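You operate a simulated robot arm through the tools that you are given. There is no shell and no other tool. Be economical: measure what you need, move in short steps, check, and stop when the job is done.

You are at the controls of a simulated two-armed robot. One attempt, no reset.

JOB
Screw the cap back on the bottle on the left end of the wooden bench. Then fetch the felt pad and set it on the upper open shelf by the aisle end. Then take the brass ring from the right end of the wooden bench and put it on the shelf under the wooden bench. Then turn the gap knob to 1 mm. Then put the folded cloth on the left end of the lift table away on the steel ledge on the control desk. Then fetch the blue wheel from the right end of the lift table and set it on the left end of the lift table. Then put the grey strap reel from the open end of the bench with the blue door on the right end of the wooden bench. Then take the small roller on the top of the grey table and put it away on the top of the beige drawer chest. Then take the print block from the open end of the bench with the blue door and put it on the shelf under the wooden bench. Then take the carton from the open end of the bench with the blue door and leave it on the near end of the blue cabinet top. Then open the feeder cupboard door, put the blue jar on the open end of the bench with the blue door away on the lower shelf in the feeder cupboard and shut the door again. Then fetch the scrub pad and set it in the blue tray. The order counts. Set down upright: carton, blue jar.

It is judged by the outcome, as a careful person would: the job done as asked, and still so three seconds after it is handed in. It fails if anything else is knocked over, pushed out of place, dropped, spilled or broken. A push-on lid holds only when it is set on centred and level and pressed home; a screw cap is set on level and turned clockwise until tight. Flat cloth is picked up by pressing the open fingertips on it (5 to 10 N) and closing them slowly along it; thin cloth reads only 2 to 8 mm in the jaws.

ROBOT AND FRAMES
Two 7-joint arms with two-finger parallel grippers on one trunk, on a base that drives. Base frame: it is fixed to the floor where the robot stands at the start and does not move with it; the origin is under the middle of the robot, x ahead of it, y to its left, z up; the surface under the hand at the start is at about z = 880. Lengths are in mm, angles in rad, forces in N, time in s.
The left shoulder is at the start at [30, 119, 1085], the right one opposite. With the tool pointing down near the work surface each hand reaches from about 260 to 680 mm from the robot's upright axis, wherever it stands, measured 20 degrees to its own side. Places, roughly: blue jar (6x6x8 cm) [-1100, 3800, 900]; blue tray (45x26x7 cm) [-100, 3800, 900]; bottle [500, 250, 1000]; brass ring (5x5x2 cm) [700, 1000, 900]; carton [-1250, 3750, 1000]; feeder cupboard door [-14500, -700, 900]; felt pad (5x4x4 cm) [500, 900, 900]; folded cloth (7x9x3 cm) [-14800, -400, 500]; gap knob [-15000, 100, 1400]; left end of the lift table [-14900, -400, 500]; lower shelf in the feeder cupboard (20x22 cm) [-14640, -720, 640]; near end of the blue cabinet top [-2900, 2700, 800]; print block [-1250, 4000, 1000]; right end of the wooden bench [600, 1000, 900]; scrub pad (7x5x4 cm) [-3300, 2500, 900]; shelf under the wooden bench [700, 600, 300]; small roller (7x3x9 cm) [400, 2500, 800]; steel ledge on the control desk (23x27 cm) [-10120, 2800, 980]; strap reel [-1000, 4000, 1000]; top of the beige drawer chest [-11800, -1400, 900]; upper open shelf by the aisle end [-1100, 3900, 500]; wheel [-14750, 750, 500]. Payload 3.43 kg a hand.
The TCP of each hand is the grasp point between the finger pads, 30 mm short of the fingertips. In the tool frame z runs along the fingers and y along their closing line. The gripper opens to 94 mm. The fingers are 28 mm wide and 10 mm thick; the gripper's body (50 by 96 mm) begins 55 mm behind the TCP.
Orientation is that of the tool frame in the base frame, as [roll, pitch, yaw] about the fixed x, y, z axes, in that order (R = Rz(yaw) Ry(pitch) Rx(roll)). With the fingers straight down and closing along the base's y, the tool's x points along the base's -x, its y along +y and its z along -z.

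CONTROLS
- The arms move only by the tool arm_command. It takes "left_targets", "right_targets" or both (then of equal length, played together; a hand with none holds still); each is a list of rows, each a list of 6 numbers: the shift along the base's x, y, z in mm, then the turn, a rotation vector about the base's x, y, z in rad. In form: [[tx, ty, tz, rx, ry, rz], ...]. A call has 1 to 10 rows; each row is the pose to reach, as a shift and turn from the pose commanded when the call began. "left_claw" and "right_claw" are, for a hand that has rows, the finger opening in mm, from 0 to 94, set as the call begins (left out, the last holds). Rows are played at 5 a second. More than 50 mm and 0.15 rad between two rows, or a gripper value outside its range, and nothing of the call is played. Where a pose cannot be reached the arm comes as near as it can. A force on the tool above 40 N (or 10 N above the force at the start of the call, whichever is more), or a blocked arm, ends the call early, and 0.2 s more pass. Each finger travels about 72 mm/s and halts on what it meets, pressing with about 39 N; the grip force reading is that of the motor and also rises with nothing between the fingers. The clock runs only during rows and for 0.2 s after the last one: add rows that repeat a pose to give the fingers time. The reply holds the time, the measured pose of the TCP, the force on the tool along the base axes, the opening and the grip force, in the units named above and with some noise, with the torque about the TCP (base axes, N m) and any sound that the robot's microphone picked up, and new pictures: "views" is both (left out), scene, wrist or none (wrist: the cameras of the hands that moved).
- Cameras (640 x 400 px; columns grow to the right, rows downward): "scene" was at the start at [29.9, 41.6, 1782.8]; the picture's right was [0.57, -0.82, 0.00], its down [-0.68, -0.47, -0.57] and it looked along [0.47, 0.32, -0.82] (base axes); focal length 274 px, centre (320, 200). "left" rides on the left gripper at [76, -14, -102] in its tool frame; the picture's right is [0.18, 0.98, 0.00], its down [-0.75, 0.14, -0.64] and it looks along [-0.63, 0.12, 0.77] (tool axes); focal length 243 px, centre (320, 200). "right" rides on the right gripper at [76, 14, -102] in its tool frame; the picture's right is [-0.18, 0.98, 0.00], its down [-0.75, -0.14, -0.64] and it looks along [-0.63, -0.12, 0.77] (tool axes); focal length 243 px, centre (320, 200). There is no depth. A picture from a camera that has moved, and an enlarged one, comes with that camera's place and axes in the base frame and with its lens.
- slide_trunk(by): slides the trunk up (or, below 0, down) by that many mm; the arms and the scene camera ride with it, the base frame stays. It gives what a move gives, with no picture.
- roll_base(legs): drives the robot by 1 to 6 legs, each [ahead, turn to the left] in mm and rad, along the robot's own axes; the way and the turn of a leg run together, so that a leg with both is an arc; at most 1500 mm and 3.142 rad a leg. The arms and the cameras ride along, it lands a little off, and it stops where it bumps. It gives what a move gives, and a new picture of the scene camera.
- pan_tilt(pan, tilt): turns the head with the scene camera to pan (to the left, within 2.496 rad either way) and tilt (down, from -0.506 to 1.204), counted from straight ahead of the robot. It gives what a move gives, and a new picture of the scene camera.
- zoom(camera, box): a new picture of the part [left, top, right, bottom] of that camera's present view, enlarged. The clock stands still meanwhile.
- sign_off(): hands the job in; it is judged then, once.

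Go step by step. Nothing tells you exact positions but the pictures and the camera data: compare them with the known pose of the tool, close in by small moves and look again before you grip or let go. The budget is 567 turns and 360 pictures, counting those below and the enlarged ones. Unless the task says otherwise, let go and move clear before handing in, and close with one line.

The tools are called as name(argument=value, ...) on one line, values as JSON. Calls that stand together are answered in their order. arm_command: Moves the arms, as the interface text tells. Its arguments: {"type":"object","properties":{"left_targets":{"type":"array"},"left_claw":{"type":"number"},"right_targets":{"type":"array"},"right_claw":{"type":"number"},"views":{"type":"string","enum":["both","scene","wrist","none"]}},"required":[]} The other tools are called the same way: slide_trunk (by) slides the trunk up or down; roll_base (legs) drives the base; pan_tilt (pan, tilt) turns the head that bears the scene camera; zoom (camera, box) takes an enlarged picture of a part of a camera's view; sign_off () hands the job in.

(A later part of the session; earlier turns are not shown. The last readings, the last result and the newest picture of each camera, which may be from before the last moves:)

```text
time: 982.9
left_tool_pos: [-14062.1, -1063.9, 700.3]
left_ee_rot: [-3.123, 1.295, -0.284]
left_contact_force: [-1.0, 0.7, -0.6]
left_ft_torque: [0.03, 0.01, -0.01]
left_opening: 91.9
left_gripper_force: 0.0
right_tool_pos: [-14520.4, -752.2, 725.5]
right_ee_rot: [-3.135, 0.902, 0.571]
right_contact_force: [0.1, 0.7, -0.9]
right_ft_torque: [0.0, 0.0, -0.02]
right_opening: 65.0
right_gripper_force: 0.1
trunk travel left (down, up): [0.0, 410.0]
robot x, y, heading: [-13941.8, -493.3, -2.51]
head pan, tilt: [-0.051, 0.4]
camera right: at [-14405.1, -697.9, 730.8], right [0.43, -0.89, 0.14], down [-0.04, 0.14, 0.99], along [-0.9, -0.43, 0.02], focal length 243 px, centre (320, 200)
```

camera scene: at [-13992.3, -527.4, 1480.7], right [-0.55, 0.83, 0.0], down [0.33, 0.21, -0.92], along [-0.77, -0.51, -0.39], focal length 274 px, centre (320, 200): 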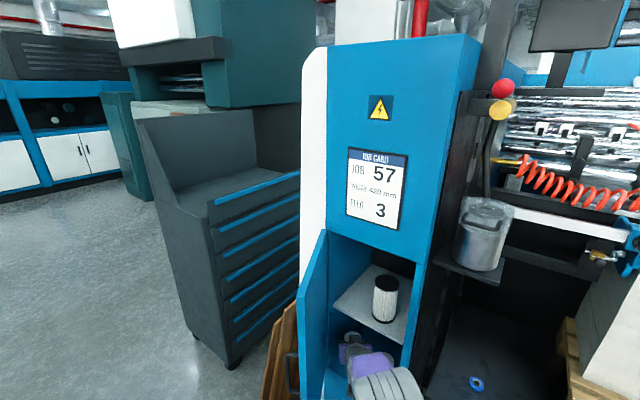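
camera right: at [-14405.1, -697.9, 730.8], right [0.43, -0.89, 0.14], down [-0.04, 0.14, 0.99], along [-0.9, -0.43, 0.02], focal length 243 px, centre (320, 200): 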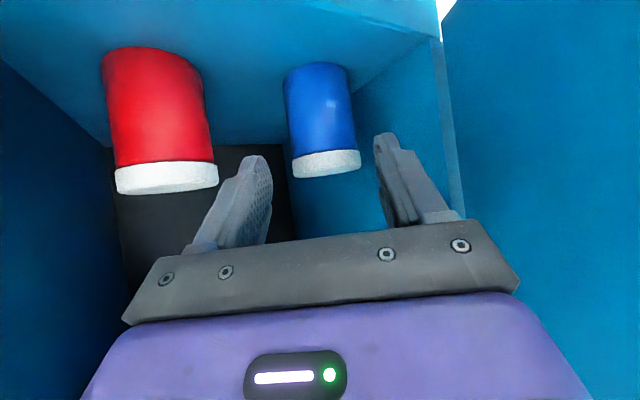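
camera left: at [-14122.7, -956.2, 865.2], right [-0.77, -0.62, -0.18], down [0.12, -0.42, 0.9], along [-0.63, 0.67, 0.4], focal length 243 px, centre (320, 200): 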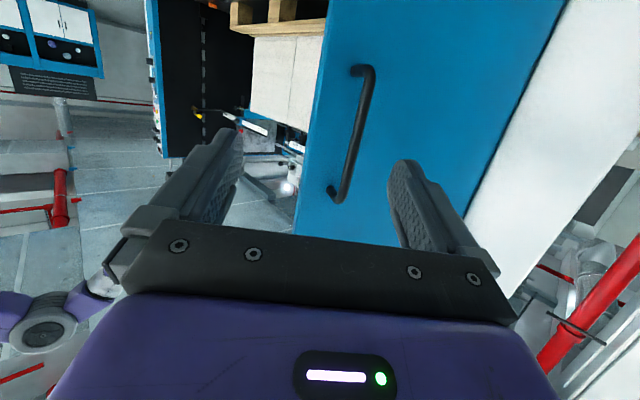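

The jar stands upright beside the can. Back straight out, raise the trunk, and return to the position for closing the door.

roll_base(legs=[[-690, 0]])

slide_trunk(by=350)

roll_base(legs=[[0, 0.935], [390, 0], [0, -1.571], [280, 0]])

pan_tilt(pan=0.2, tilt=0.8)

```text
time: 986.7
left_tool_pos: [-13510.0, -656.5, 699.4]
left_ee_rot: [-3.122, 1.293, -0.285]
left_contact_force: [1.1, 0.1, 0.0]
left_ft_torque: [0.01, 0.01, -0.04]
left_opening: 92.1
left_gripper_force: 0.1
right_tool_pos: [-13969.4, -348.2, 726.5]
right_ee_rot: [-3.136, 0.902, 0.571]
right_contact_force: [0.6, -0.3, -0.2]
right_ft_torque: [-0.02, 0.04, -0.04]
right_opening: 64.8
right_gripper_force: 0.1
trunk travel left (down, up): [0.0, 410.0]
robot x, y, heading: [-13391.0, -87.9, -2.507]
head pan, tilt: [-0.051, 0.4]
camera scene: at [-13440.2, -120.6, 1480.7], right [-0.55, 0.83, 0.0], down [0.32, 0.21, -0.92], along [-0.77, -0.51, -0.39], focal length 274 px, centre (320, 200)
```

scene: 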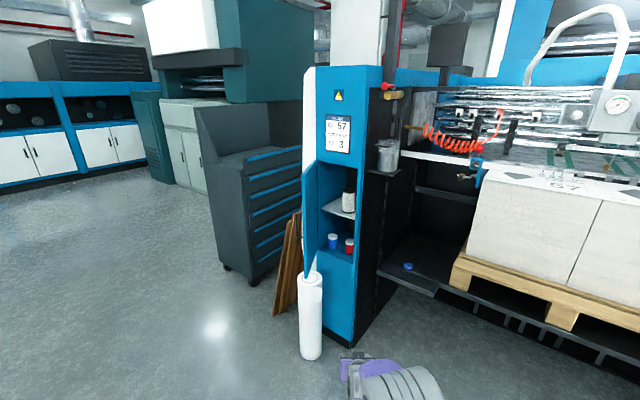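

```text
time: 990.1
left_tool_pos: [-13510.3, -657.0, 1050.2]
left_ee_rot: [-3.12, 1.292, -0.283]
left_contact_force: [0.1, 0.0, 0.7]
left_ft_torque: [0.0, -0.02, 0.04]
left_opening: 91.9
left_gripper_force: 0.0
right_tool_pos: [-13968.5, -347.4, 1076.8]
right_ee_rot: [-3.137, 0.899, 0.571]
right_contact_force: [0.3, 0.2, -0.7]
right_ft_torque: [0.03, 0.01, -0.02]
right_opening: 64.9
right_gripper_force: 0.0
trunk travel left (down, up): [-350.0, 60.0]
robot x, y, heading: [-13388.6, -87.9, -2.509]
head pan, tilt: [-0.051, 0.4]
```

```text
time: 1000.3
left_tool_pos: [-14107.4, -862.9, 1050.2]
left_ee_rot: [-3.121, 1.292, -0.92]
left_contact_force: [-0.1, -0.5, -0.4]
left_ft_torque: [0.01, 0.02, -0.01]
left_opening: 92.0
left_gripper_force: 0.1
right_tool_pos: [-14290.6, -339.7, 1077.3]
right_ee_rot: [-3.135, 0.901, -0.069]
right_contact_force: [0.9, 0.4, 0.2]
right_ft_torque: [0.01, 0.01, 0.04]
right_opening: 65.1
right_gripper_force: 0.1
trunk travel left (down, up): [-350.0, 60.0]
robot x, y, heading: [-13672.7, -476.9, 3.143]
head pan, tilt: [-0.051, 0.4]
camera scene: at [-13732.9, -472.7, 1830.7], right [0.05, 1.0, 0.0], down [0.39, -0.02, -0.92], along [-0.92, 0.05, -0.39], focal length 274 px, centre (320, 200)
```

scene: 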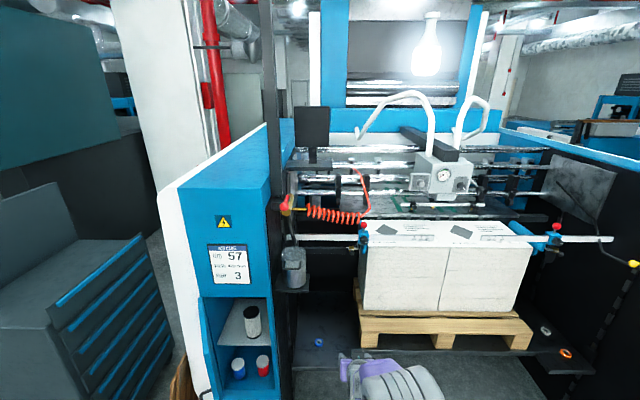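

```text
time: 1001.2
left_tool_pos: [-14108.2, -863.2, 1050.4]
left_ee_rot: [-3.123, 1.29, -0.92]
left_contact_force: [-0.2, -0.6, 0.4]
left_ft_torque: [0.01, 0.03, -0.01]
left_opening: 91.9
left_gripper_force: 0.1
right_tool_pos: [-14291.9, -340.8, 1076.5]
right_ee_rot: [-3.137, 0.901, -0.066]
right_contact_force: [-0.1, 0.3, -0.5]
right_ft_torque: [-0.01, 0.0, 0.01]
right_opening: 65.0
right_gripper_force: 0.1
trunk travel left (down, up): [-350.0, 60.0]
robot x, y, heading: [-13668.9, -481.1, 3.141]
head pan, tilt: [0.201, 0.799]
camera scene: at [-13718.5, -493.4, 1795.7], right [-0.2, 0.98, 0.0], down [0.7, 0.14, -0.7], along [-0.68, -0.14, -0.72], focal length 274 px, centre (320, 200)
```

scene: 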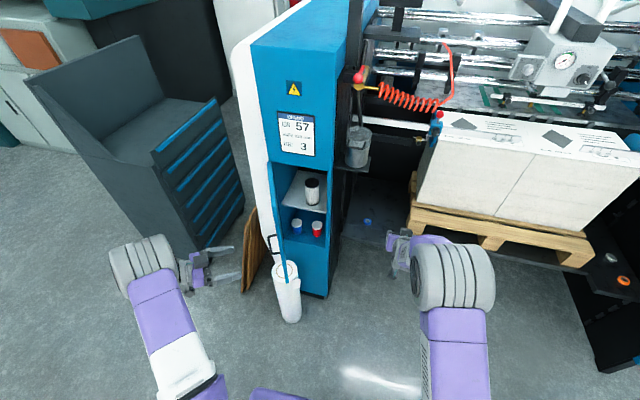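

Drive 100 mm closer; then close the left fingers and push the door's outer face near its free edge.

roll_base(legs=[[100, 0]])

arm_command(left_targets=[[-20, 5, -10, 0, 0, 0], [-40, 10, -20, 0, 0, 0], [-60, 15, -30, 0, 0, 0], [-80, 22, -30, 0, 0, 0], [-90, 35, -30, 0, 0, 0]], left_claw=0, views="both")

```text
time: 1002.3
left_tool_pos: [-14205.0, -862.8, 1050.5]
left_ee_rot: [-3.12, 1.29, -0.921]
left_contact_force: [0.6, -0.3, 0.7]
left_ft_torque: [0.01, 0.01, -0.04]
left_opening: 91.8
left_gripper_force: 0.0
right_tool_pos: [-14390.7, -341.0, 1077.4]
right_ee_rot: [-3.135, 0.902, -0.07]
right_contact_force: [-0.1, 0.3, 0.3]
right_ft_torque: [0.02, 0.02, -0.03]
right_opening: 64.7
right_gripper_force: 0.0
trunk travel left (down, up): [-350.0, 60.0]
robot x, y, heading: [-13768.8, -475.5, 3.139]
head pan, tilt: [0.201, 0.799]
camera scene: at [-13818.5, -493.2, 1795.6], right [-0.2, 0.98, 0.0], down [0.7, 0.14, -0.7], along [-0.68, -0.14, -0.72], focal length 274 px, centre (320, 200)
```

scene: 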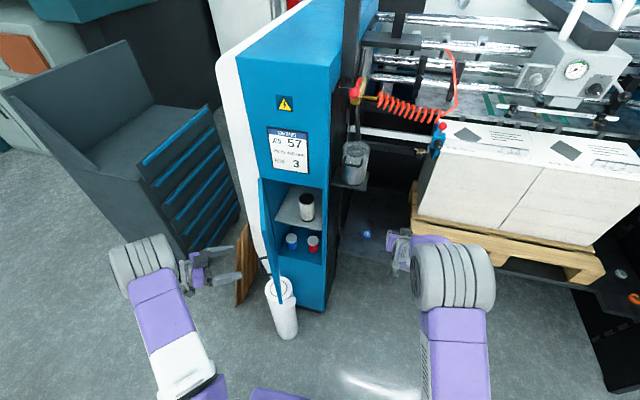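

```text
time: 1003.5
left_tool_pos: [-14297.1, -826.7, 1021.2]
left_ee_rot: [-3.119, 1.291, -0.919]
left_contact_force: [0.4, 0.2, 0.8]
left_ft_torque: [0.0, 0.0, 0.0]
left_opening: 0.2
left_gripper_force: 33.2
right_tool_pos: [-14390.7, -340.3, 1076.8]
right_ee_rot: [-3.137, 0.9, -0.069]
right_contact_force: [0.4, -0.2, 1.0]
right_ft_torque: [-0.02, -0.01, -0.02]
right_opening: 64.9
right_gripper_force: 0.1
trunk travel left (down, up): [-350.0, 60.0]
robot x, y, heading: [-13769.2, -481.4, 3.139]
head pan, tilt: [0.201, 0.799]
camera scene: at [-13818.2, -492.8, 1795.6], right [-0.2, 0.98, 0.0], down [0.7, 0.14, -0.7], along [-0.68, -0.14, -0.72], focal length 274 px, centre (320, 200)
camera left: at [-14213.5, -914.2, 976.5], right [-0.76, -0.62, -0.18], down [0.12, -0.42, 0.9], along [-0.63, 0.66, 0.39], focal length 243 px, centre (320, 200)
```

scene: 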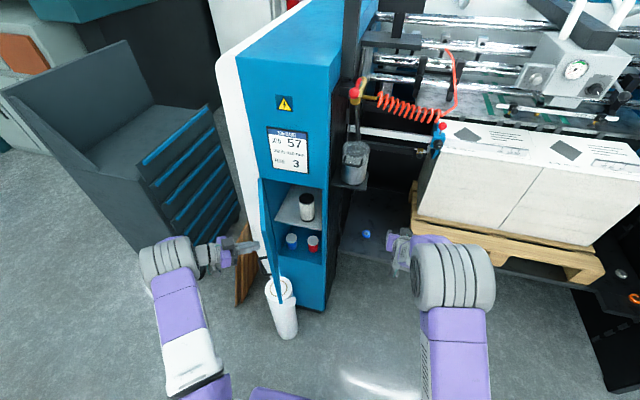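
left: 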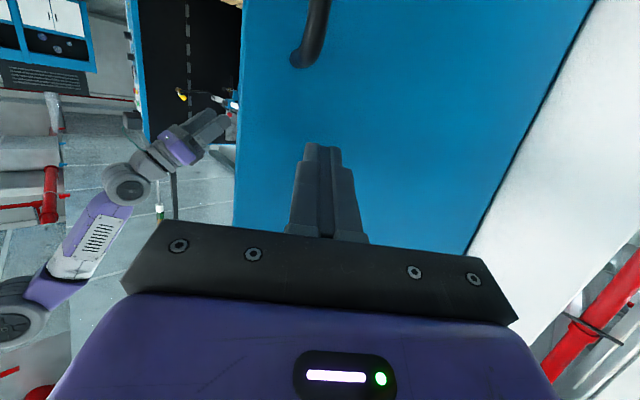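

Push the door closed along its arc, turning the hand as it goes.

arm_command(left_targets=[[-13, 24, 0, 0, 0, 0.05], [-26, 47, 0, 0, 0, 0.12], [-44, 73, 0, 0, 0, 0.2], [-66, 97, 0, 0, 0, 0.3], [-90, 117, 0, 0, 0, 0.4], [-116, 135, 0, 0, 0, 0.5], [-140, 146, 0, 0, 0, 0.6]], views="both")

```text
time: 1005.1
left_tool_pos: [-14435.7, -680.6, 1020.5]
left_ee_rot: [-3.124, 1.293, -0.323]
left_contact_force: [-0.4, 0.5, 0.1]
left_ft_torque: [0.04, 0.01, -0.02]
left_opening: 0.0
left_gripper_force: 33.3
right_tool_pos: [-14391.2, -339.9, 1076.3]
right_ee_rot: [-3.136, 0.901, -0.067]
right_contact_force: [-0.3, 0.2, -0.6]
right_ft_torque: [0.0, 0.0, 0.02]
right_opening: 65.0
right_gripper_force: 0.0
trunk travel left (down, up): [-350.0, 60.0]
robot x, y, heading: [-13772.7, -479.6, 3.139]
head pan, tilt: [0.201, 0.799]
camera scene: at [-13818.7, -492.6, 1795.6], right [-0.2, 0.98, 0.0], down [0.7, 0.14, -0.7], along [-0.68, -0.14, -0.72], focal length 274 px, centre (320, 200)
camera left: at [-14318.3, -706.6, 976.4], right [-0.28, -0.94, -0.18], down [0.34, -0.27, 0.9], along [-0.9, 0.19, 0.39], focal length 243 px, centre (320, 200)
```

scene: 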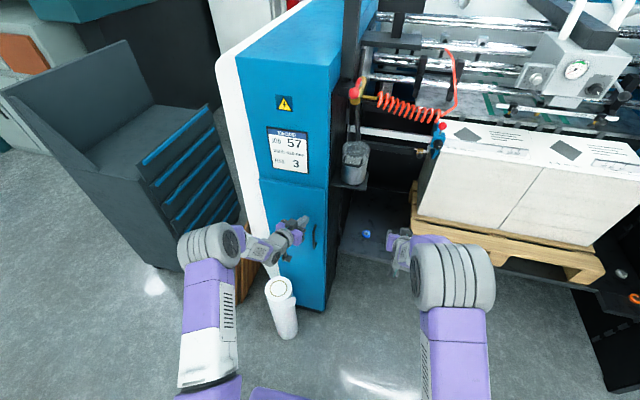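
left: 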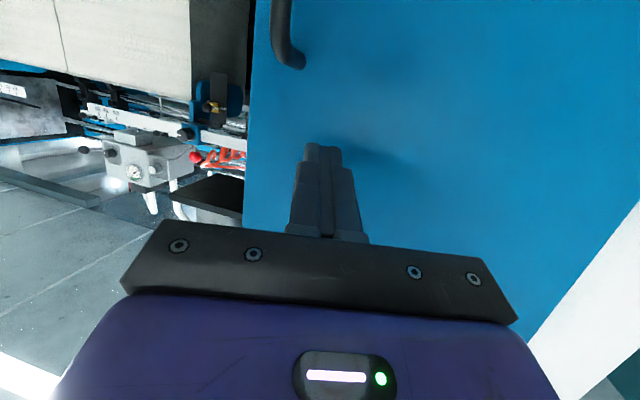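

Nearly shut; press it home in −x.

arm_command(left_targets=[[-10, 1, 0, 0, 0, 0.05], [-20, 2, 0, 0, 0, 0.1], [-28, 3, 0, 0, 0, 0.15], [-36, 3, 0, 0, 0, 0.2], [-42, 3, 0, 0, 0, 0.2]], views="none")

zoom(camera="scene", box=[230, 150, 370, 330])

```text
time: 1005.9
left_tool_pos: [-14449.7, -678.7, 1019.7]
left_ee_rot: [-3.121, 1.286, -0.208]
left_contact_force: [29.6, -0.5, 13.6]
left_ft_torque: [-0.01, 0.57, 0.06]
left_opening: 0.0
left_gripper_force: 32.8
right_tool_pos: [-14384.6, -341.6, 1080.4]
right_ee_rot: [-3.138, 0.908, -0.067]
right_contact_force: [0.4, -0.2, 0.1]
right_ft_torque: [0.0, 0.03, 0.02]
right_opening: 64.8
right_gripper_force: 0.0
trunk travel left (down, up): [-350.0, 60.0]
robot x, y, heading: [-13768.5, -477.6, 3.14]
head pan, tilt: [0.201, 0.799]
stopped in row 3 (left hand): the force on the tool passed its limit at 52 N (the readings are from after the stop); the commanded pose is now the measured one
```

```text
2.22 times, centred on (300, 240) of scene
camera zoom: at [-13808.5, -492.7, 1796.1], right [-0.2, 0.98, 0.0], down [0.7, 0.14, -0.7], along [-0.69, -0.14, -0.71], focal length 609 px, centre (364, 111)
```

zoom: 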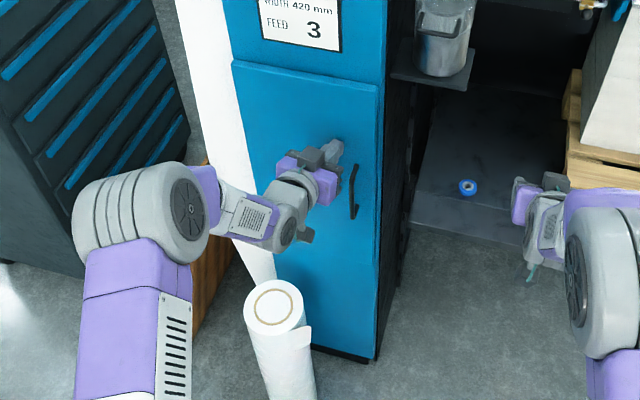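

Door is shut firmly. Withdraw the left hand, back off and restore both hands to neutral.

arm_command(left_targets=[[30, 0, 0, 0, 0, 0], [75, -5, 0, 0, 0, 0], [120, -10, 0, 0, 0, 0]], views="none")

roll_base(legs=[[-450, 0]])

arm_command(left_targets=[[5, 0, 5, 0, -0.13, 0], [10, 0, 15, 0, -0.26, 0], [15, 0, 25, 0, -0.39, 0], [20, 0, 40, 0, -0.52, 0], [25, 0, 55, 0, -0.65, 0], [30, 0, 70, 0, -0.78, 0], [35, 0, 90, 0, -0.91, 0], [40, 0, 110, 0, -1.04, 0], [45, 0, 130, 0, -1.17, 0], [50, 0, 150, 0, -1.29, 0]], right_targets=[[15, 0, 0, 0.006, -0.09, 0], [30, 0, 0, 0.012, -0.18, 0], [45, 0, 5, 0.018, -0.27, 0], [60, 0, 10, 0.025, -0.36, 0], [75, 0, 20, 0.031, -0.45, 0], [95, 0, 30, 0.037, -0.54, 0], [120, 0, 40, 0.043, -0.63, 0], [150, 0, 50, 0.049, -0.72, 0], [180, 0, 60, 0.055, -0.81, 0], [210, 0, 70, 0.061, -0.9, 0]], views="scene")

```text
time: 1006.6
left_tool_pos: [-14333.9, -690.4, 1017.2]
left_ee_rot: [-3.118, 1.282, -0.202]
left_contact_force: [0.2, 0.4, -0.8]
left_ft_torque: [0.01, 0.02, 0.01]
left_opening: 0.1
left_gripper_force: 33.4
right_tool_pos: [-14390.0, -341.0, 1075.9]
right_ee_rot: [-3.136, 0.9, -0.066]
right_contact_force: [0.5, -1.2, 0.0]
right_ft_torque: [0.0, 0.01, 0.0]
right_opening: 65.0
right_gripper_force: 0.1
trunk travel left (down, up): [-350.0, 60.0]
robot x, y, heading: [-13766.6, -474.5, 3.142]
head pan, tilt: [0.201, 0.799]
```

```text
time: 1009.4
left_tool_pos: [-13887.4, -688.6, 1017.2]
left_ee_rot: [-3.115, 1.281, -0.207]
left_contact_force: [-0.4, 0.0, -0.2]
left_ft_torque: [0.02, -0.03, 0.01]
left_opening: 0.0
left_gripper_force: 32.6
right_tool_pos: [-13941.4, -341.2, 1077.0]
right_ee_rot: [-3.136, 0.899, -0.071]
right_contact_force: [-0.3, 0.1, 0.3]
right_ft_torque: [-0.01, -0.02, -0.05]
right_opening: 64.9
right_gripper_force: 0.1
trunk travel left (down, up): [-350.0, 60.0]
robot x, y, heading: [-13319.9, -481.2, 3.139]
head pan, tilt: [0.201, 0.799]
camera scene: at [-13369.4, -494.8, 1795.6], right [-0.19, 0.98, 0.0], down [0.7, 0.14, -0.7], along [-0.68, -0.13, -0.72], focal length 274 px, centre (320, 200)
```

scene: 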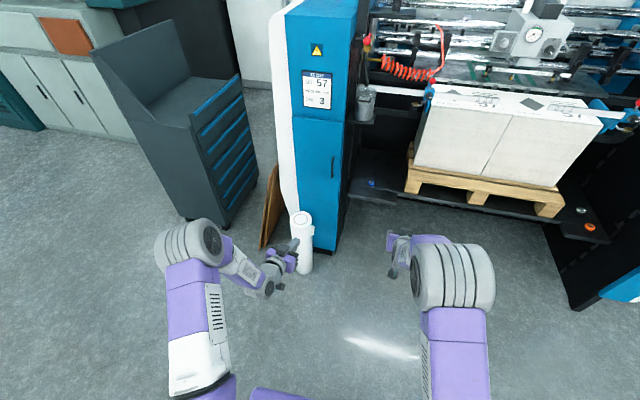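

```text
time: 1011.6
left_tool_pos: [-13836.7, -687.6, 1167.4]
left_ee_rot: [-2.917, -0.004, -0.059]
left_contact_force: [0.1, 0.2, 0.3]
left_ft_torque: [-0.02, -0.01, 0.01]
left_opening: 0.0
left_gripper_force: 32.8
right_tool_pos: [-13731.4, -339.0, 1147.1]
right_ee_rot: [-3.028, 0.004, -0.017]
right_contact_force: [0.1, 0.6, 0.2]
right_ft_torque: [0.0, 0.01, -0.03]
right_opening: 65.2
right_gripper_force: 0.0
trunk travel left (down, up): [-350.0, 60.0]
robot x, y, heading: [-13322.8, -480.5, 3.137]
head pan, tilt: [0.201, 0.799]
camera scene: at [-13369.3, -494.2, 1795.6], right [-0.19, 0.98, 0.0], down [0.7, 0.14, -0.7], along [-0.68, -0.14, -0.72], focal length 274 px, centre (320, 200)
```

scene: 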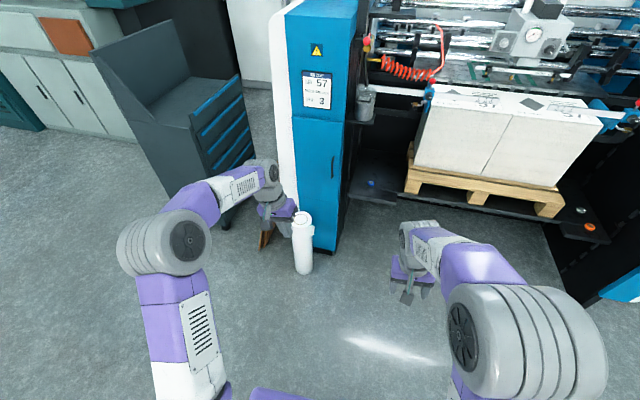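

Level the hands and head for the blue cabinet for the scrub pad.

arm_command(right_targets=[[20, 10, 0, -0.06, 0, 0], [40, 20, 0, -0.113, 0, 0.02]], left_targets=[[20, -10, 0, -0.12, 0, 0], [40, -20, 0, -0.224, 0, 0]], views="none")

roll_base(legs=[[0, -2.965], [1500, 0], [1500, 0], [1500, 0], [1500, 0], [1500, 0]])

```text
time: 1012.2
left_tool_pos: [-13795.9, -708.7, 1166.7]
left_ee_rot: [3.14, -0.014, -0.056]
left_contact_force: [-0.1, 0.0, 0.8]
left_ft_torque: [0.0, 0.01, 0.04]
left_opening: 0.1
left_gripper_force: 33.3
right_tool_pos: [-13690.9, -318.5, 1146.8]
right_ee_rot: [3.141, 0.002, 0.002]
right_contact_force: [0.0, 0.1, 0.5]
right_ft_torque: [0.01, 0.02, -0.03]
right_opening: 65.0
right_gripper_force: 0.2
trunk travel left (down, up): [-350.0, 60.0]
robot x, y, heading: [-13320.2, -478.5, 3.137]
head pan, tilt: [0.201, 0.799]
```

```text
time: 1054.6
left_tool_pos: [-5505.6, 1021.2, 1165.8]
left_ee_rot: [-3.14, -0.016, -3.028]
left_contact_force: [0.2, 0.1, -1.1]
left_ft_torque: [-0.03, 0.01, -0.02]
left_opening: 0.0
left_gripper_force: 33.1
right_tool_pos: [-5544.7, 620.8, 1146.0]
right_ee_rot: [-3.14, 0.004, -2.97]
right_contact_force: [0.1, -0.5, -0.6]
right_ft_torque: [0.0, 0.0, 0.01]
right_opening: 65.0
right_gripper_force: 0.1
trunk travel left (down, up): [-350.0, 60.0]
robot x, y, heading: [-5936.4, 714.2, 0.162]
head pan, tilt: [0.201, 0.799]
camera scene: at [-5889.3, 740.0, 1795.6], right [0.36, -0.93, 0.0], down [-0.67, -0.26, -0.7], along [0.65, 0.25, -0.72], focal length 274 px, centre (320, 200)
```

scene: 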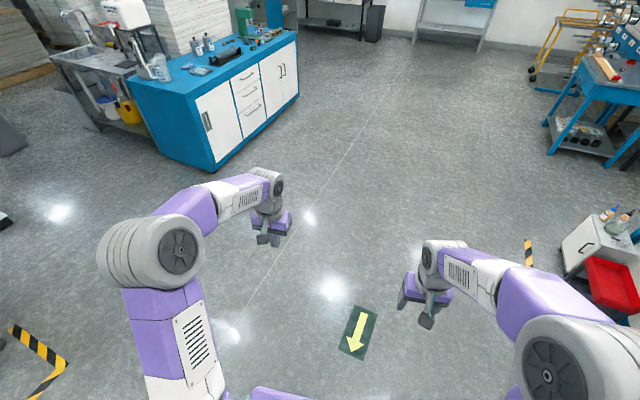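

roll_base(legs=[[0, 0.2165], [1335, 0], [1335, 0], [0, 1.192]])

pan_tilt(pan=-0.1, tilt=0.7)

```text
time: 1071.2
left_tool_pos: [-3710.6, 2169.7, 1165.1]
left_ee_rot: [-3.14, -0.016, -1.615]
left_contact_force: [0.2, -0.5, 0.6]
left_ft_torque: [0.0, 0.01, 0.03]
left_opening: 0.0
left_gripper_force: 32.9
right_tool_pos: [-3319.1, 2069.6, 1146.6]
right_ee_rot: [-3.141, 0.004, -1.559]
right_contact_force: [-1.0, -0.2, 0.1]
right_ft_torque: [0.01, 0.0, -0.02]
right_opening: 65.0
right_gripper_force: 0.2
trunk travel left (down, up): [-350.0, 60.0]
robot x, y, heading: [-3477.7, 1695.8, 1.579]
head pan, tilt: [0.201, 0.799]
camera scene: at [-3490.8, 1747.4, 1795.6], right [0.98, 0.21, 0.0], down [0.15, -0.7, -0.7], along [-0.14, 0.68, -0.72], focal length 274 px, centre (320, 200)
```

scene: 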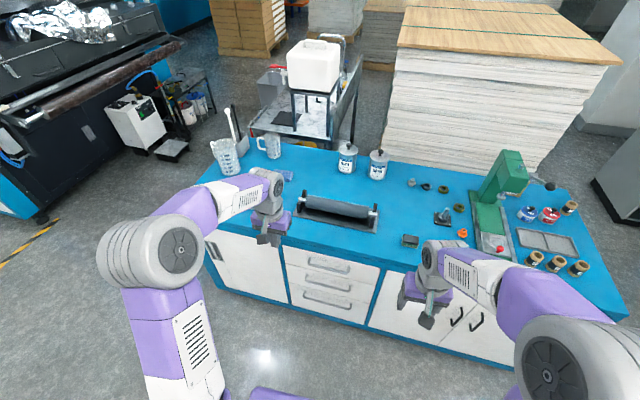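

```text
time: 1072.0
left_tool_pos: [-3710.6, 2171.2, 1165.7]
left_ee_rot: [-3.141, -0.015, -1.613]
left_contact_force: [0.4, -1.0, 0.5]
left_ft_torque: [-0.04, -0.06, 0.0]
left_opening: 0.0
left_gripper_force: 32.5
right_tool_pos: [-3318.6, 2071.1, 1146.4]
right_ee_rot: [-3.14, 0.004, -1.557]
right_contact_force: [-0.7, 0.4, 1.0]
right_ft_torque: [-0.02, 0.02, -0.03]
right_opening: 64.6
right_gripper_force: 0.0
trunk travel left (down, up): [-350.0, 60.0]
robot x, y, heading: [-3474.5, 1697.0, 1.578]
head pan, tilt: [-0.099, 0.7]
camera scene: at [-3466.2, 1753.1, 1803.8], right [1.0, -0.09, 0.0], down [-0.06, -0.64, -0.76], along [0.07, 0.76, -0.64], focal length 274 px, centre (320, 200)
```

scene: 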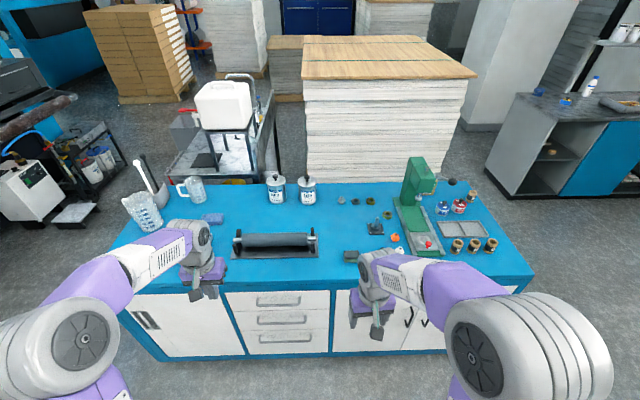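

zoom(camera="scene", box=[320, 180, 480, 280])

```text
4.00 times, centred on (400, 230) of scene
camera zoom: at [-3466.2, 1753.1, 1803.8], right [1.0, -0.09, 0.0], down [-0.06, -0.64, -0.76], along [0.07, 0.76, -0.64], focal length 1097 px, centre (0, 80)
```

zoom: 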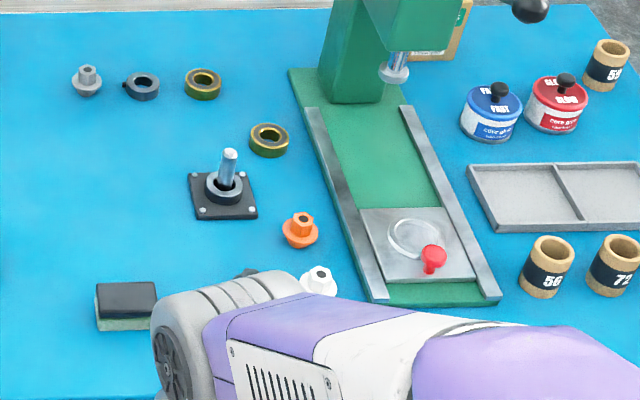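

Scrub pad (black top, green underside) is at about (−3259,2490). Approach with the right hand.

roll_base(legs=[[215, 0]])

arm_command(right_targets=[[15, 40, -20, 0, 0, 0], [30, 80, -45, 0, 0, 0], [45, 120, -75, 0, 0, 0], [58, 155, -110, 0, 0, 0], [61, 190, -145, 0, 0, 0]], right_claw=94, views="wrist")

```text
time: 1073.7
left_tool_pos: [-3711.3, 2385.0, 1164.8]
left_ee_rot: [-3.139, -0.016, -1.613]
left_contact_force: [-0.2, -0.1, 0.3]
left_ft_torque: [-0.03, -0.02, -0.01]
left_opening: 0.0
left_gripper_force: 32.9
right_tool_pos: [-3320.7, 2284.9, 1146.7]
right_ee_rot: [3.141, 0.003, -1.554]
right_contact_force: [0.1, -0.4, 0.2]
right_ft_torque: [-0.03, 0.01, 0.0]
right_opening: 65.1
right_gripper_force: 0.1
trunk travel left (down, up): [-350.0, 60.0]
robot x, y, heading: [-3476.5, 1908.7, 1.577]
head pan, tilt: [-0.099, 0.7]
camera scene: at [-3467.7, 1967.7, 1803.9], right [1.0, -0.09, 0.0], down [-0.06, -0.64, -0.77], along [0.07, 0.76, -0.64], focal length 274 px, centre (320, 200)
```

scene: 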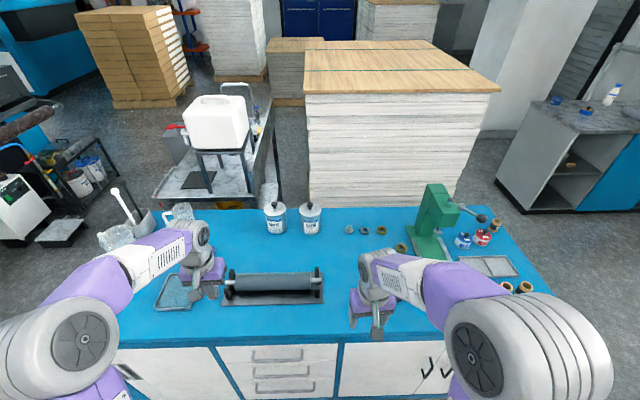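

```text
refused: row 3 steps farther than a row can; nothing moved
```

arm_command(right_targets=[[12, 36, -20, 0, 0, 0], [24, 72, -42, 0, 0, 0], [36, 108, -65, 0, 0, 0], [48, 144, -90, 0, 0, 0], [60, 178, -118, 0, 0, 0], [61, 200, -155, 0, 0, 0]], right_claw=94, views="wrist")

```text
time: 1075.1
left_tool_pos: [-3712.1, 2386.1, 1165.9]
left_ee_rot: [-3.139, -0.017, -1.614]
left_contact_force: [-0.2, -0.4, -0.5]
left_ft_torque: [-0.03, 0.03, -0.05]
left_opening: 0.1
left_gripper_force: 32.8
right_tool_pos: [-3260.1, 2486.0, 990.2]
right_ee_rot: [3.14, 0.002, -1.556]
right_contact_force: [-0.1, 0.8, -0.4]
right_ft_torque: [0.0, 0.02, 0.0]
right_opening: 94.1
right_gripper_force: 0.0
trunk travel left (down, up): [-350.0, 60.0]
robot x, y, heading: [-3475.8, 1911.2, 1.577]
head pan, tilt: [-0.099, 0.7]
camera right: at [-3274.0, 2407.7, 1093.1], right [-0.99, 0.17, 0.0], down [0.13, 0.75, 0.64], along [0.11, 0.63, -0.77], focal length 243 px, centre (320, 200)
```

right: 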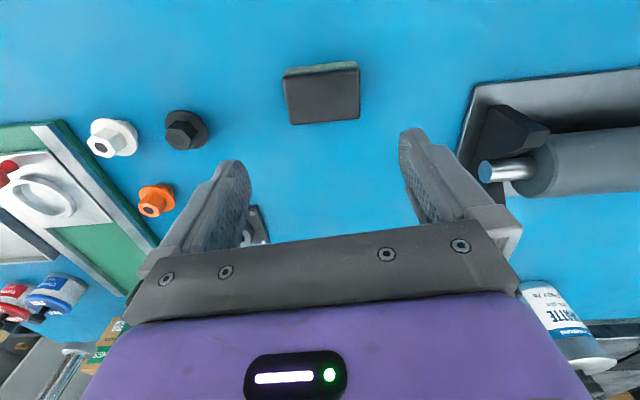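

arm_command(right_targets=[[-4, -11, -40, 0, 0, 0], [-4, -11, -80, 0, 0, 0], [-4, -11, -105, 0, 0, 0]], views="wrist")

```text
time: 1075.9
left_tool_pos: [-3712.5, 2384.7, 1166.8]
left_ee_rot: [-3.138, -0.017, -1.614]
left_contact_force: [0.2, -0.7, 0.3]
left_ft_torque: [-0.01, 0.0, -0.04]
left_opening: 0.1
left_gripper_force: 33.1
right_tool_pos: [-3264.0, 2474.4, 885.9]
right_ee_rot: [3.141, 0.003, -1.555]
right_contact_force: [0.0, 0.1, 0.2]
right_ft_torque: [-0.02, 0.01, -0.02]
right_opening: 93.6
right_gripper_force: 0.0
trunk travel left (down, up): [-350.0, 60.0]
robot x, y, heading: [-3477.2, 1909.9, 1.583]
head pan, tilt: [-0.099, 0.7]
camera right: at [-3277.2, 2396.0, 988.1], right [-0.99, 0.17, 0.0], down [0.13, 0.75, 0.64], along [0.11, 0.63, -0.77], focal length 243 px, centre (320, 200)
```

right: 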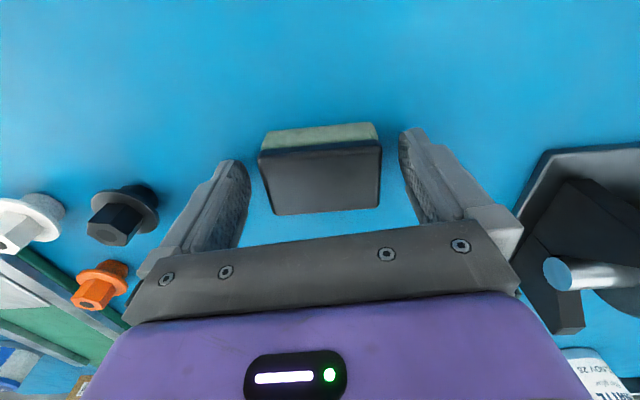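

arm_command(right_targets=[[0, -2, -6, 0, 0, 0], [0, -2, -12, 0, 0, 0], [0, -2, -16, 0, 0, 0]], views="none")

arm_command(right_targets=[[0, 0, 0, 0, 0, 0], [0, 0, 0, 0, 0, 0], [0, 0, 0, 0, 0, 0], [0, 0, 0, 0, 0, 0]], right_claw=45, views="wrist")

```text
time: 1076.7
left_tool_pos: [-3712.2, 2381.4, 1167.3]
left_ee_rot: [-3.139, -0.014, -1.615]
left_contact_force: [-0.1, 0.7, -0.3]
left_ft_torque: [-0.04, 0.02, 0.0]
left_opening: 0.0
left_gripper_force: 33.1
right_tool_pos: [-3265.3, 2471.6, 879.1]
right_ee_rot: [-3.14, 0.008, -1.554]
right_contact_force: [1.3, -16.8, 27.1]
right_ft_torque: [-0.93, 0.97, 0.49]
right_opening: 93.6
right_gripper_force: 0.1
trunk travel left (down, up): [-350.0, 60.0]
robot x, y, heading: [-3478.7, 1909.4, 1.579]
head pan, tilt: [-0.099, 0.7]
stopped in row 3 (right hand): the force on the tool passed its limit at 47 N (the readings are from after the stop); the commanded pose is now the measured one
```

```text
time: 1077.7
left_tool_pos: [-3713.0, 2383.6, 1166.9]
left_ee_rot: [-3.14, -0.014, -1.614]
left_contact_force: [-0.3, -0.9, -0.3]
left_ft_torque: [0.02, -0.01, -0.04]
left_opening: 0.3
left_gripper_force: 33.4
right_tool_pos: [-3265.1, 2475.5, 880.2]
right_ee_rot: [-3.141, 0.02, -1.555]
right_contact_force: [-2.7, 3.1, 31.2]
right_ft_torque: [-0.27, 0.48, -0.14]
right_opening: 69.3
right_gripper_force: 38.4
trunk travel left (down, up): [-350.0, 60.0]
robot x, y, heading: [-3476.3, 1911.4, 1.582]
head pan, tilt: [-0.099, 0.7]
camera right: at [-3278.7, 2396.0, 981.4], right [-0.99, 0.17, 0.0], down [0.13, 0.74, 0.66], along [0.11, 0.65, -0.75], focal length 243 px, centre (320, 200)
```

right: 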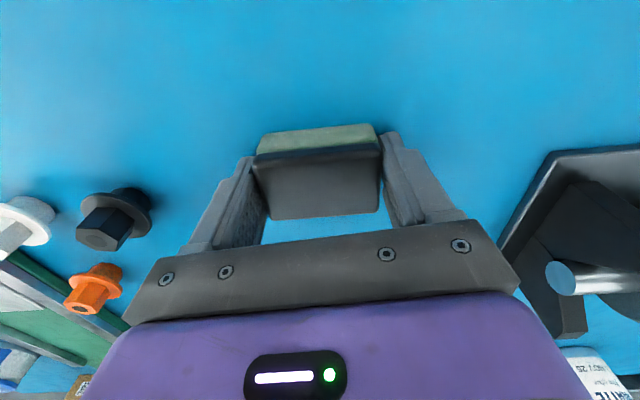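

Gripped (69 mm). Lift.

arm_command(right_targets=[[0, 0, 25, 0, 0, 0], [0, 0, 65, 0, 0, 0], [0, 0, 110, 0, 0, 0], [0, -10, 155, 0, 0, 0], [-5, -45, 190, 0, 0, 0], [-10, -85, 215, 0, 0, 0], [-15, -130, 230, 0, 0, 0]], views="wrist")

```text
time: 1079.3
left_tool_pos: [-3711.5, 2383.4, 1167.6]
left_ee_rot: [-3.14, -0.013, -1.615]
left_contact_force: [0.1, -0.3, 0.3]
left_ft_torque: [0.04, 0.0, 0.05]
left_opening: 0.0
left_gripper_force: 33.5
right_tool_pos: [-3279.1, 2341.7, 1108.7]
right_ee_rot: [-3.142, 0.011, -1.556]
right_contact_force: [-0.2, -1.1, -0.1]
right_ft_torque: [-0.02, 0.01, 0.02]
right_opening: 68.7
right_gripper_force: 38.9
trunk travel left (down, up): [-350.0, 60.0]
robot x, y, heading: [-3473.6, 1908.4, 1.576]
head pan, tilt: [-0.099, 0.7]
camera right: at [-3292.6, 2263.0, 1210.1], right [-0.99, 0.17, 0.0], down [0.13, 0.75, 0.65], along [0.11, 0.64, -0.76], focal length 243 px, centre (320, 200)
```

right: 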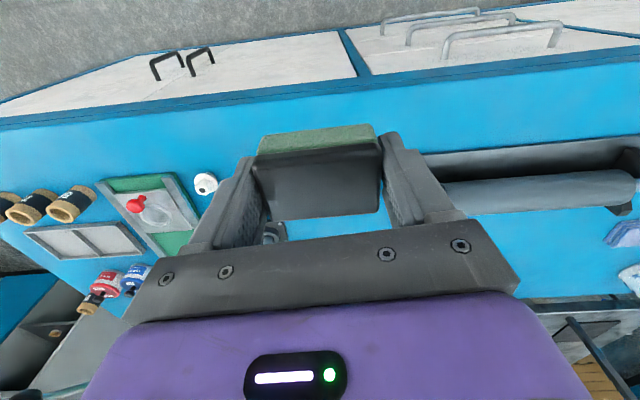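

Drive to the blue tray at the right end of the blue-door bench.

roll_base(legs=[[-450, 0], [0, -1.317], [1500, 0], [1500, 0], [284, 0], [0, 1.312]])

pan_tilt(pan=-0.1, tilt=0.6)

```text
time: 1104.1
left_tool_pos: [-533.6, 2749.4, 1165.3]
left_ee_rot: [-3.14, -0.015, -1.624]
left_contact_force: [-0.5, 0.0, -0.4]
left_ft_torque: [-0.01, -0.01, 0.02]
left_opening: 0.0
left_gripper_force: 32.7
right_tool_pos: [-101.2, 2703.7, 1107.7]
right_ee_rot: [-3.141, 0.011, -1.564]
right_contact_force: [0.8, -0.2, -0.5]
right_ft_torque: [0.0, 0.0, 0.01]
right_opening: 67.4
right_gripper_force: 38.9
trunk travel left (down, up): [-350.0, 60.0]
robot x, y, heading: [-303.8, 2271.0, 1.572]
head pan, tilt: [-0.099, 0.7]
camera scene: at [-293.3, 2329.6, 1803.9], right [0.99, -0.1, 0.0], down [-0.07, -0.64, -0.76], along [0.08, 0.76, -0.64], focal length 274 px, centre (320, 200)
```

scene: 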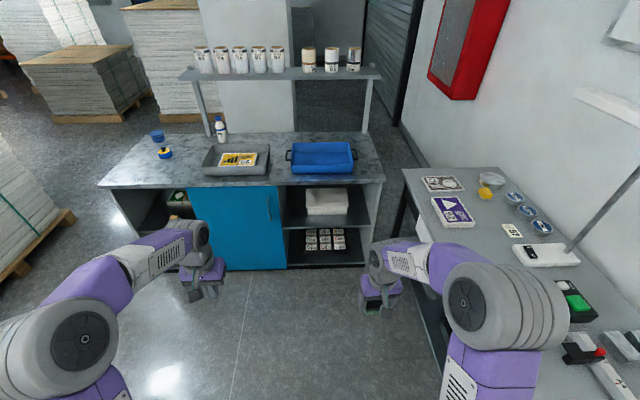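

```text
time: 1104.8
left_tool_pos: [-532.7, 2749.4, 1166.9]
left_ee_rot: [-3.14, -0.017, -1.623]
left_contact_force: [-0.1, 0.2, 0.2]
left_ft_torque: [0.03, 0.0, 0.0]
left_opening: 0.0
left_gripper_force: 32.3
right_tool_pos: [-100.1, 2704.2, 1107.3]
right_ee_rot: [-3.141, 0.012, -1.565]
right_contact_force: [0.2, 0.0, -0.7]
right_ft_torque: [-0.01, -0.04, -0.02]
right_opening: 67.5
right_gripper_force: 38.9
trunk travel left (down, up): [-350.0, 60.0]
robot x, y, heading: [-304.5, 2274.6, 1.572]
head pan, tilt: [-0.099, 0.6]
camera scene: at [-292.8, 2333.1, 1812.5], right [0.99, -0.1, 0.0], down [-0.06, -0.56, -0.82], along [0.08, 0.82, -0.57], focal length 274 px, centre (320, 200)
```

scene: 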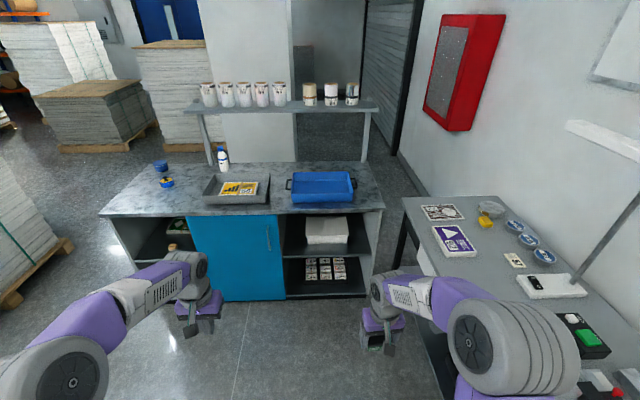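

roll_base(legs=[[930, 0]])

pan_tilt(pan=-0.1, tilt=0.8)

```text
time: 1109.6
left_tool_pos: [-533.4, 3672.8, 1166.4]
left_ee_rot: [-3.139, -0.016, -1.622]
left_contact_force: [-0.5, -0.6, 0.4]
left_ft_torque: [0.0, 0.01, 0.0]
left_opening: 0.3
left_gripper_force: 33.3
right_tool_pos: [-101.3, 3627.9, 1107.0]
right_ee_rot: [3.141, 0.01, -1.562]
right_contact_force: [-0.5, 0.4, -0.6]
right_ft_torque: [0.02, -0.04, 0.02]
right_opening: 67.3
right_gripper_force: 38.7
trunk travel left (down, up): [-350.0, 60.0]
robot x, y, heading: [-299.6, 3196.3, 1.571]
head pan, tilt: [-0.099, 0.6]
camera scene: at [-291.6, 3256.6, 1812.5], right [0.99, -0.1, 0.0], down [-0.06, -0.56, -0.83], along [0.08, 0.82, -0.56], focal length 274 px, centre (320, 200)
```

scene: 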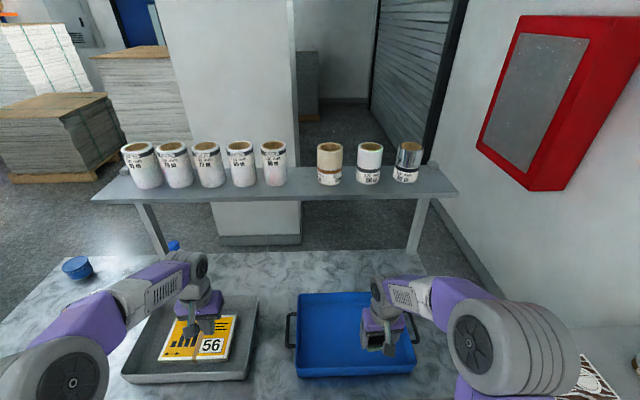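

```text
time: 1110.3
left_tool_pos: [-534.5, 3672.8, 1166.3]
left_ee_rot: [-3.141, -0.016, -1.622]
left_contact_force: [0.8, 0.6, 0.4]
left_ft_torque: [0.01, -0.01, 0.02]
left_opening: 0.1
left_gripper_force: 33.1
right_tool_pos: [-101.6, 3628.4, 1105.9]
right_ee_rot: [-3.141, 0.011, -1.562]
right_contact_force: [0.2, -0.1, 0.1]
right_ft_torque: [0.0, 0.01, 0.0]
right_opening: 67.6
right_gripper_force: 39.3
trunk travel left (down, up): [-350.0, 60.0]
robot x, y, heading: [-300.2, 3199.1, 1.57]
head pan, tilt: [-0.099, 0.799]
camera scene: at [-292.4, 3248.7, 1795.7], right [0.99, -0.1, 0.0], down [-0.07, -0.71, -0.7], along [0.07, 0.69, -0.72], focal length 274 px, centre (320, 200)
```

scene: 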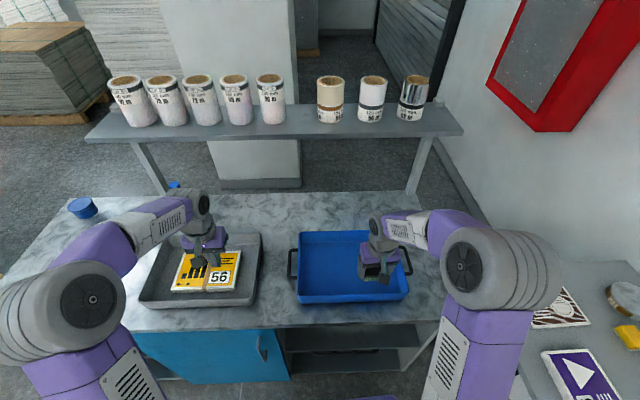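

Blue tray interior centre ≈ (−125,3755). Move over it and lower.

arm_command(right_targets=[[-5, 35, 0, 0, 0, 0], [-10, 70, 0, 0, 0, 0], [-15, 105, -15, 0, 0, 0], [-20, 132, -40, 0, 0, 0], [-20, 132, -80, 0, 0, 0], [-20, 132, -115, 0, 0, 0]], views="both")

```text
time: 1111.7
left_tool_pos: [-532.8, 3672.6, 1166.0]
left_ee_rot: [-3.139, -0.018, -1.622]
left_contact_force: [-0.1, 1.0, 1.1]
left_ft_torque: [-0.02, -0.01, 0.0]
left_opening: 0.0
left_gripper_force: 33.0
right_tool_pos: [-121.8, 3760.4, 991.8]
right_ee_rot: [3.141, 0.01, -1.562]
right_contact_force: [-0.1, 0.2, -0.7]
right_ft_torque: [0.02, 0.0, -0.01]
right_opening: 67.6
right_gripper_force: 39.2
trunk travel left (down, up): [-350.0, 60.0]
robot x, y, heading: [-300.8, 3202.3, 1.57]
head pan, tilt: [-0.099, 0.799]
camera scene: at [-292.4, 3249.9, 1795.6], right [0.99, -0.1, 0.0], down [-0.07, -0.71, -0.7], along [0.07, 0.69, -0.72], focal length 274 px, centre (320, 200)
camera right: at [-135.2, 3682.8, 1093.2], right [-0.98, 0.18, 0.0], down [0.14, 0.75, 0.65], along [0.11, 0.64, -0.76], focal length 243 px, centre (320, 200)
```

scene: 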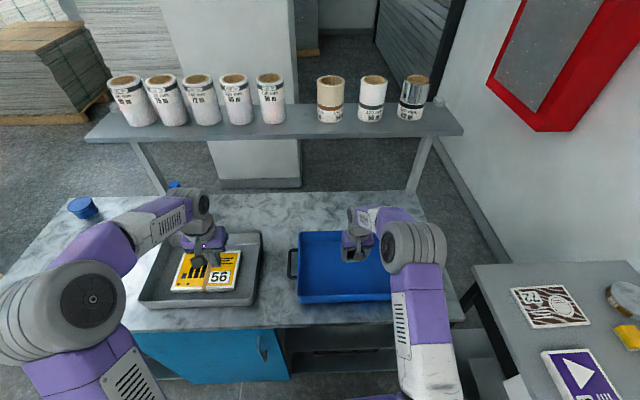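
right: 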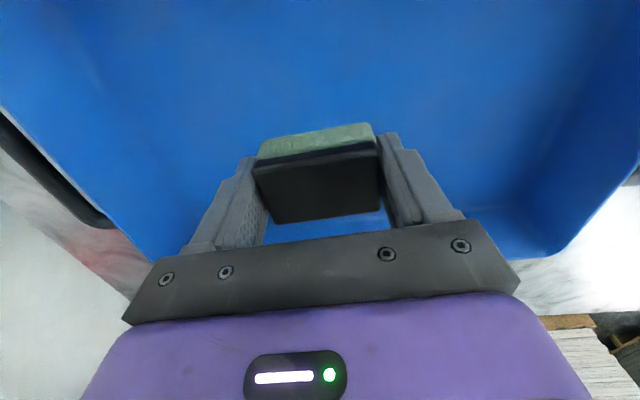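

arm_command(right_targets=[[0, -15, -20, 0, 0, 0], [0, -15, -40, 0, 0, 0], [0, -15, -48, 0, 0, 0], [0, -15, -53, 0, 0, 0]], views="none")

arm_command(right_targets=[[0, 0, -2, 0, 0, 0], [0, 0, -4, 0, 0, 0], [0, 0, -6, 0, 0, 0], [0, 0, -8, 0, 0, 0]], views="wrist")

```text
time: 1112.7
left_tool_pos: [-533.8, 3671.7, 1166.0]
left_ee_rot: [-3.139, -0.017, -1.622]
left_contact_force: [0.4, 0.1, 0.9]
left_ft_torque: [0.0, 0.0, 0.03]
left_opening: 0.0
left_gripper_force: 32.5
right_tool_pos: [-121.2, 3746.1, 939.6]
right_ee_rot: [-3.141, 0.01, -1.563]
right_contact_force: [-0.1, 0.1, -0.8]
right_ft_torque: [0.0, 0.0, 0.01]
right_opening: 67.5
right_gripper_force: 38.9
trunk travel left (down, up): [-350.0, 60.0]
robot x, y, heading: [-298.9, 3197.5, 1.572]
head pan, tilt: [-0.099, 0.799]
```

```text
time: 1113.7
left_tool_pos: [-534.4, 3671.0, 1168.7]
left_ee_rot: [-3.139, -0.014, -1.623]
left_contact_force: [0.4, 0.2, -0.1]
left_ft_torque: [-0.04, 0.01, 0.0]
left_opening: 0.1
left_gripper_force: 32.8
right_tool_pos: [-122.3, 3745.6, 935.4]
right_ee_rot: [-3.139, 0.016, -1.562]
right_contact_force: [0.5, -4.1, 25.9]
right_ft_torque: [-0.42, 0.15, 0.14]
right_opening: 67.6
right_gripper_force: 39.2
trunk travel left (down, up): [-350.0, 60.0]
robot x, y, heading: [-301.7, 3195.9, 1.57]
head pan, tilt: [-0.099, 0.799]
camera right: at [-135.3, 3665.7, 1036.5], right [-0.98, 0.18, 0.0], down [0.13, 0.74, 0.65], along [0.11, 0.64, -0.76], focal length 243 px, centre (320, 200)
```

right: 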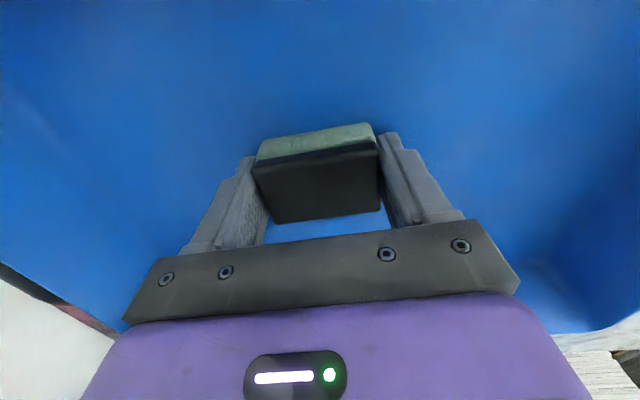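

On the tray floor. Release, rise clear and check.

arm_command(right_targets=[[0, 0, 3, 0, 0, 0], [0, 0, 3, 0, 0, 0], [0, 0, 3, 0, 0, 0], [0, 0, 40, 0, 0, 0], [0, 0, 85, 0, 0, 0], [0, 0, 130, 0, 0, 0], [0, -40, 160, 0, 0, 0], [0, -85, 170, 0, 0, 0]], right_claw=86, views="both")

```text
time: 1115.5
left_tool_pos: [-534.6, 3671.9, 1165.7]
left_ee_rot: [-3.141, -0.017, -1.622]
left_contact_force: [-0.5, -0.7, 0.3]
left_ft_torque: [0.04, 0.0, 0.03]
left_opening: 0.2
left_gripper_force: 33.1
right_tool_pos: [-120.0, 3659.6, 1100.3]
right_ee_rot: [3.141, 0.011, -1.562]
right_contact_force: [0.2, 0.4, -0.6]
right_ft_torque: [0.01, 0.02, 0.01]
right_opening: 85.9
right_gripper_force: 0.2
trunk travel left (down, up): [-350.0, 60.0]
robot x, y, heading: [-300.2, 3199.3, 1.573]
head pan, tilt: [-0.099, 0.799]
camera scene: at [-292.3, 3247.4, 1795.7], right [0.99, -0.1, 0.0], down [-0.07, -0.71, -0.7], along [0.07, 0.69, -0.72], focal length 274 px, centre (320, 200)
camera right: at [-134.8, 3579.8, 1202.9], right [-0.98, 0.18, 0.0], down [0.13, 0.75, 0.65], along [0.11, 0.64, -0.76], focal length 243 px, centre (320, 200)
```

scene: 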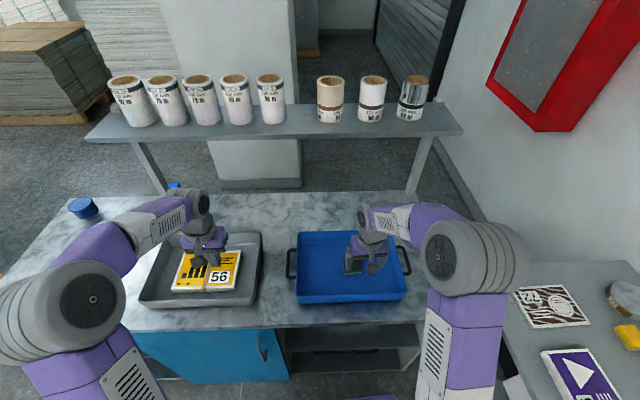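
right: 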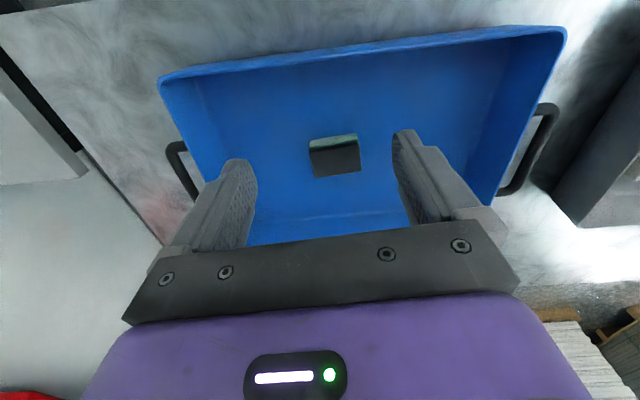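

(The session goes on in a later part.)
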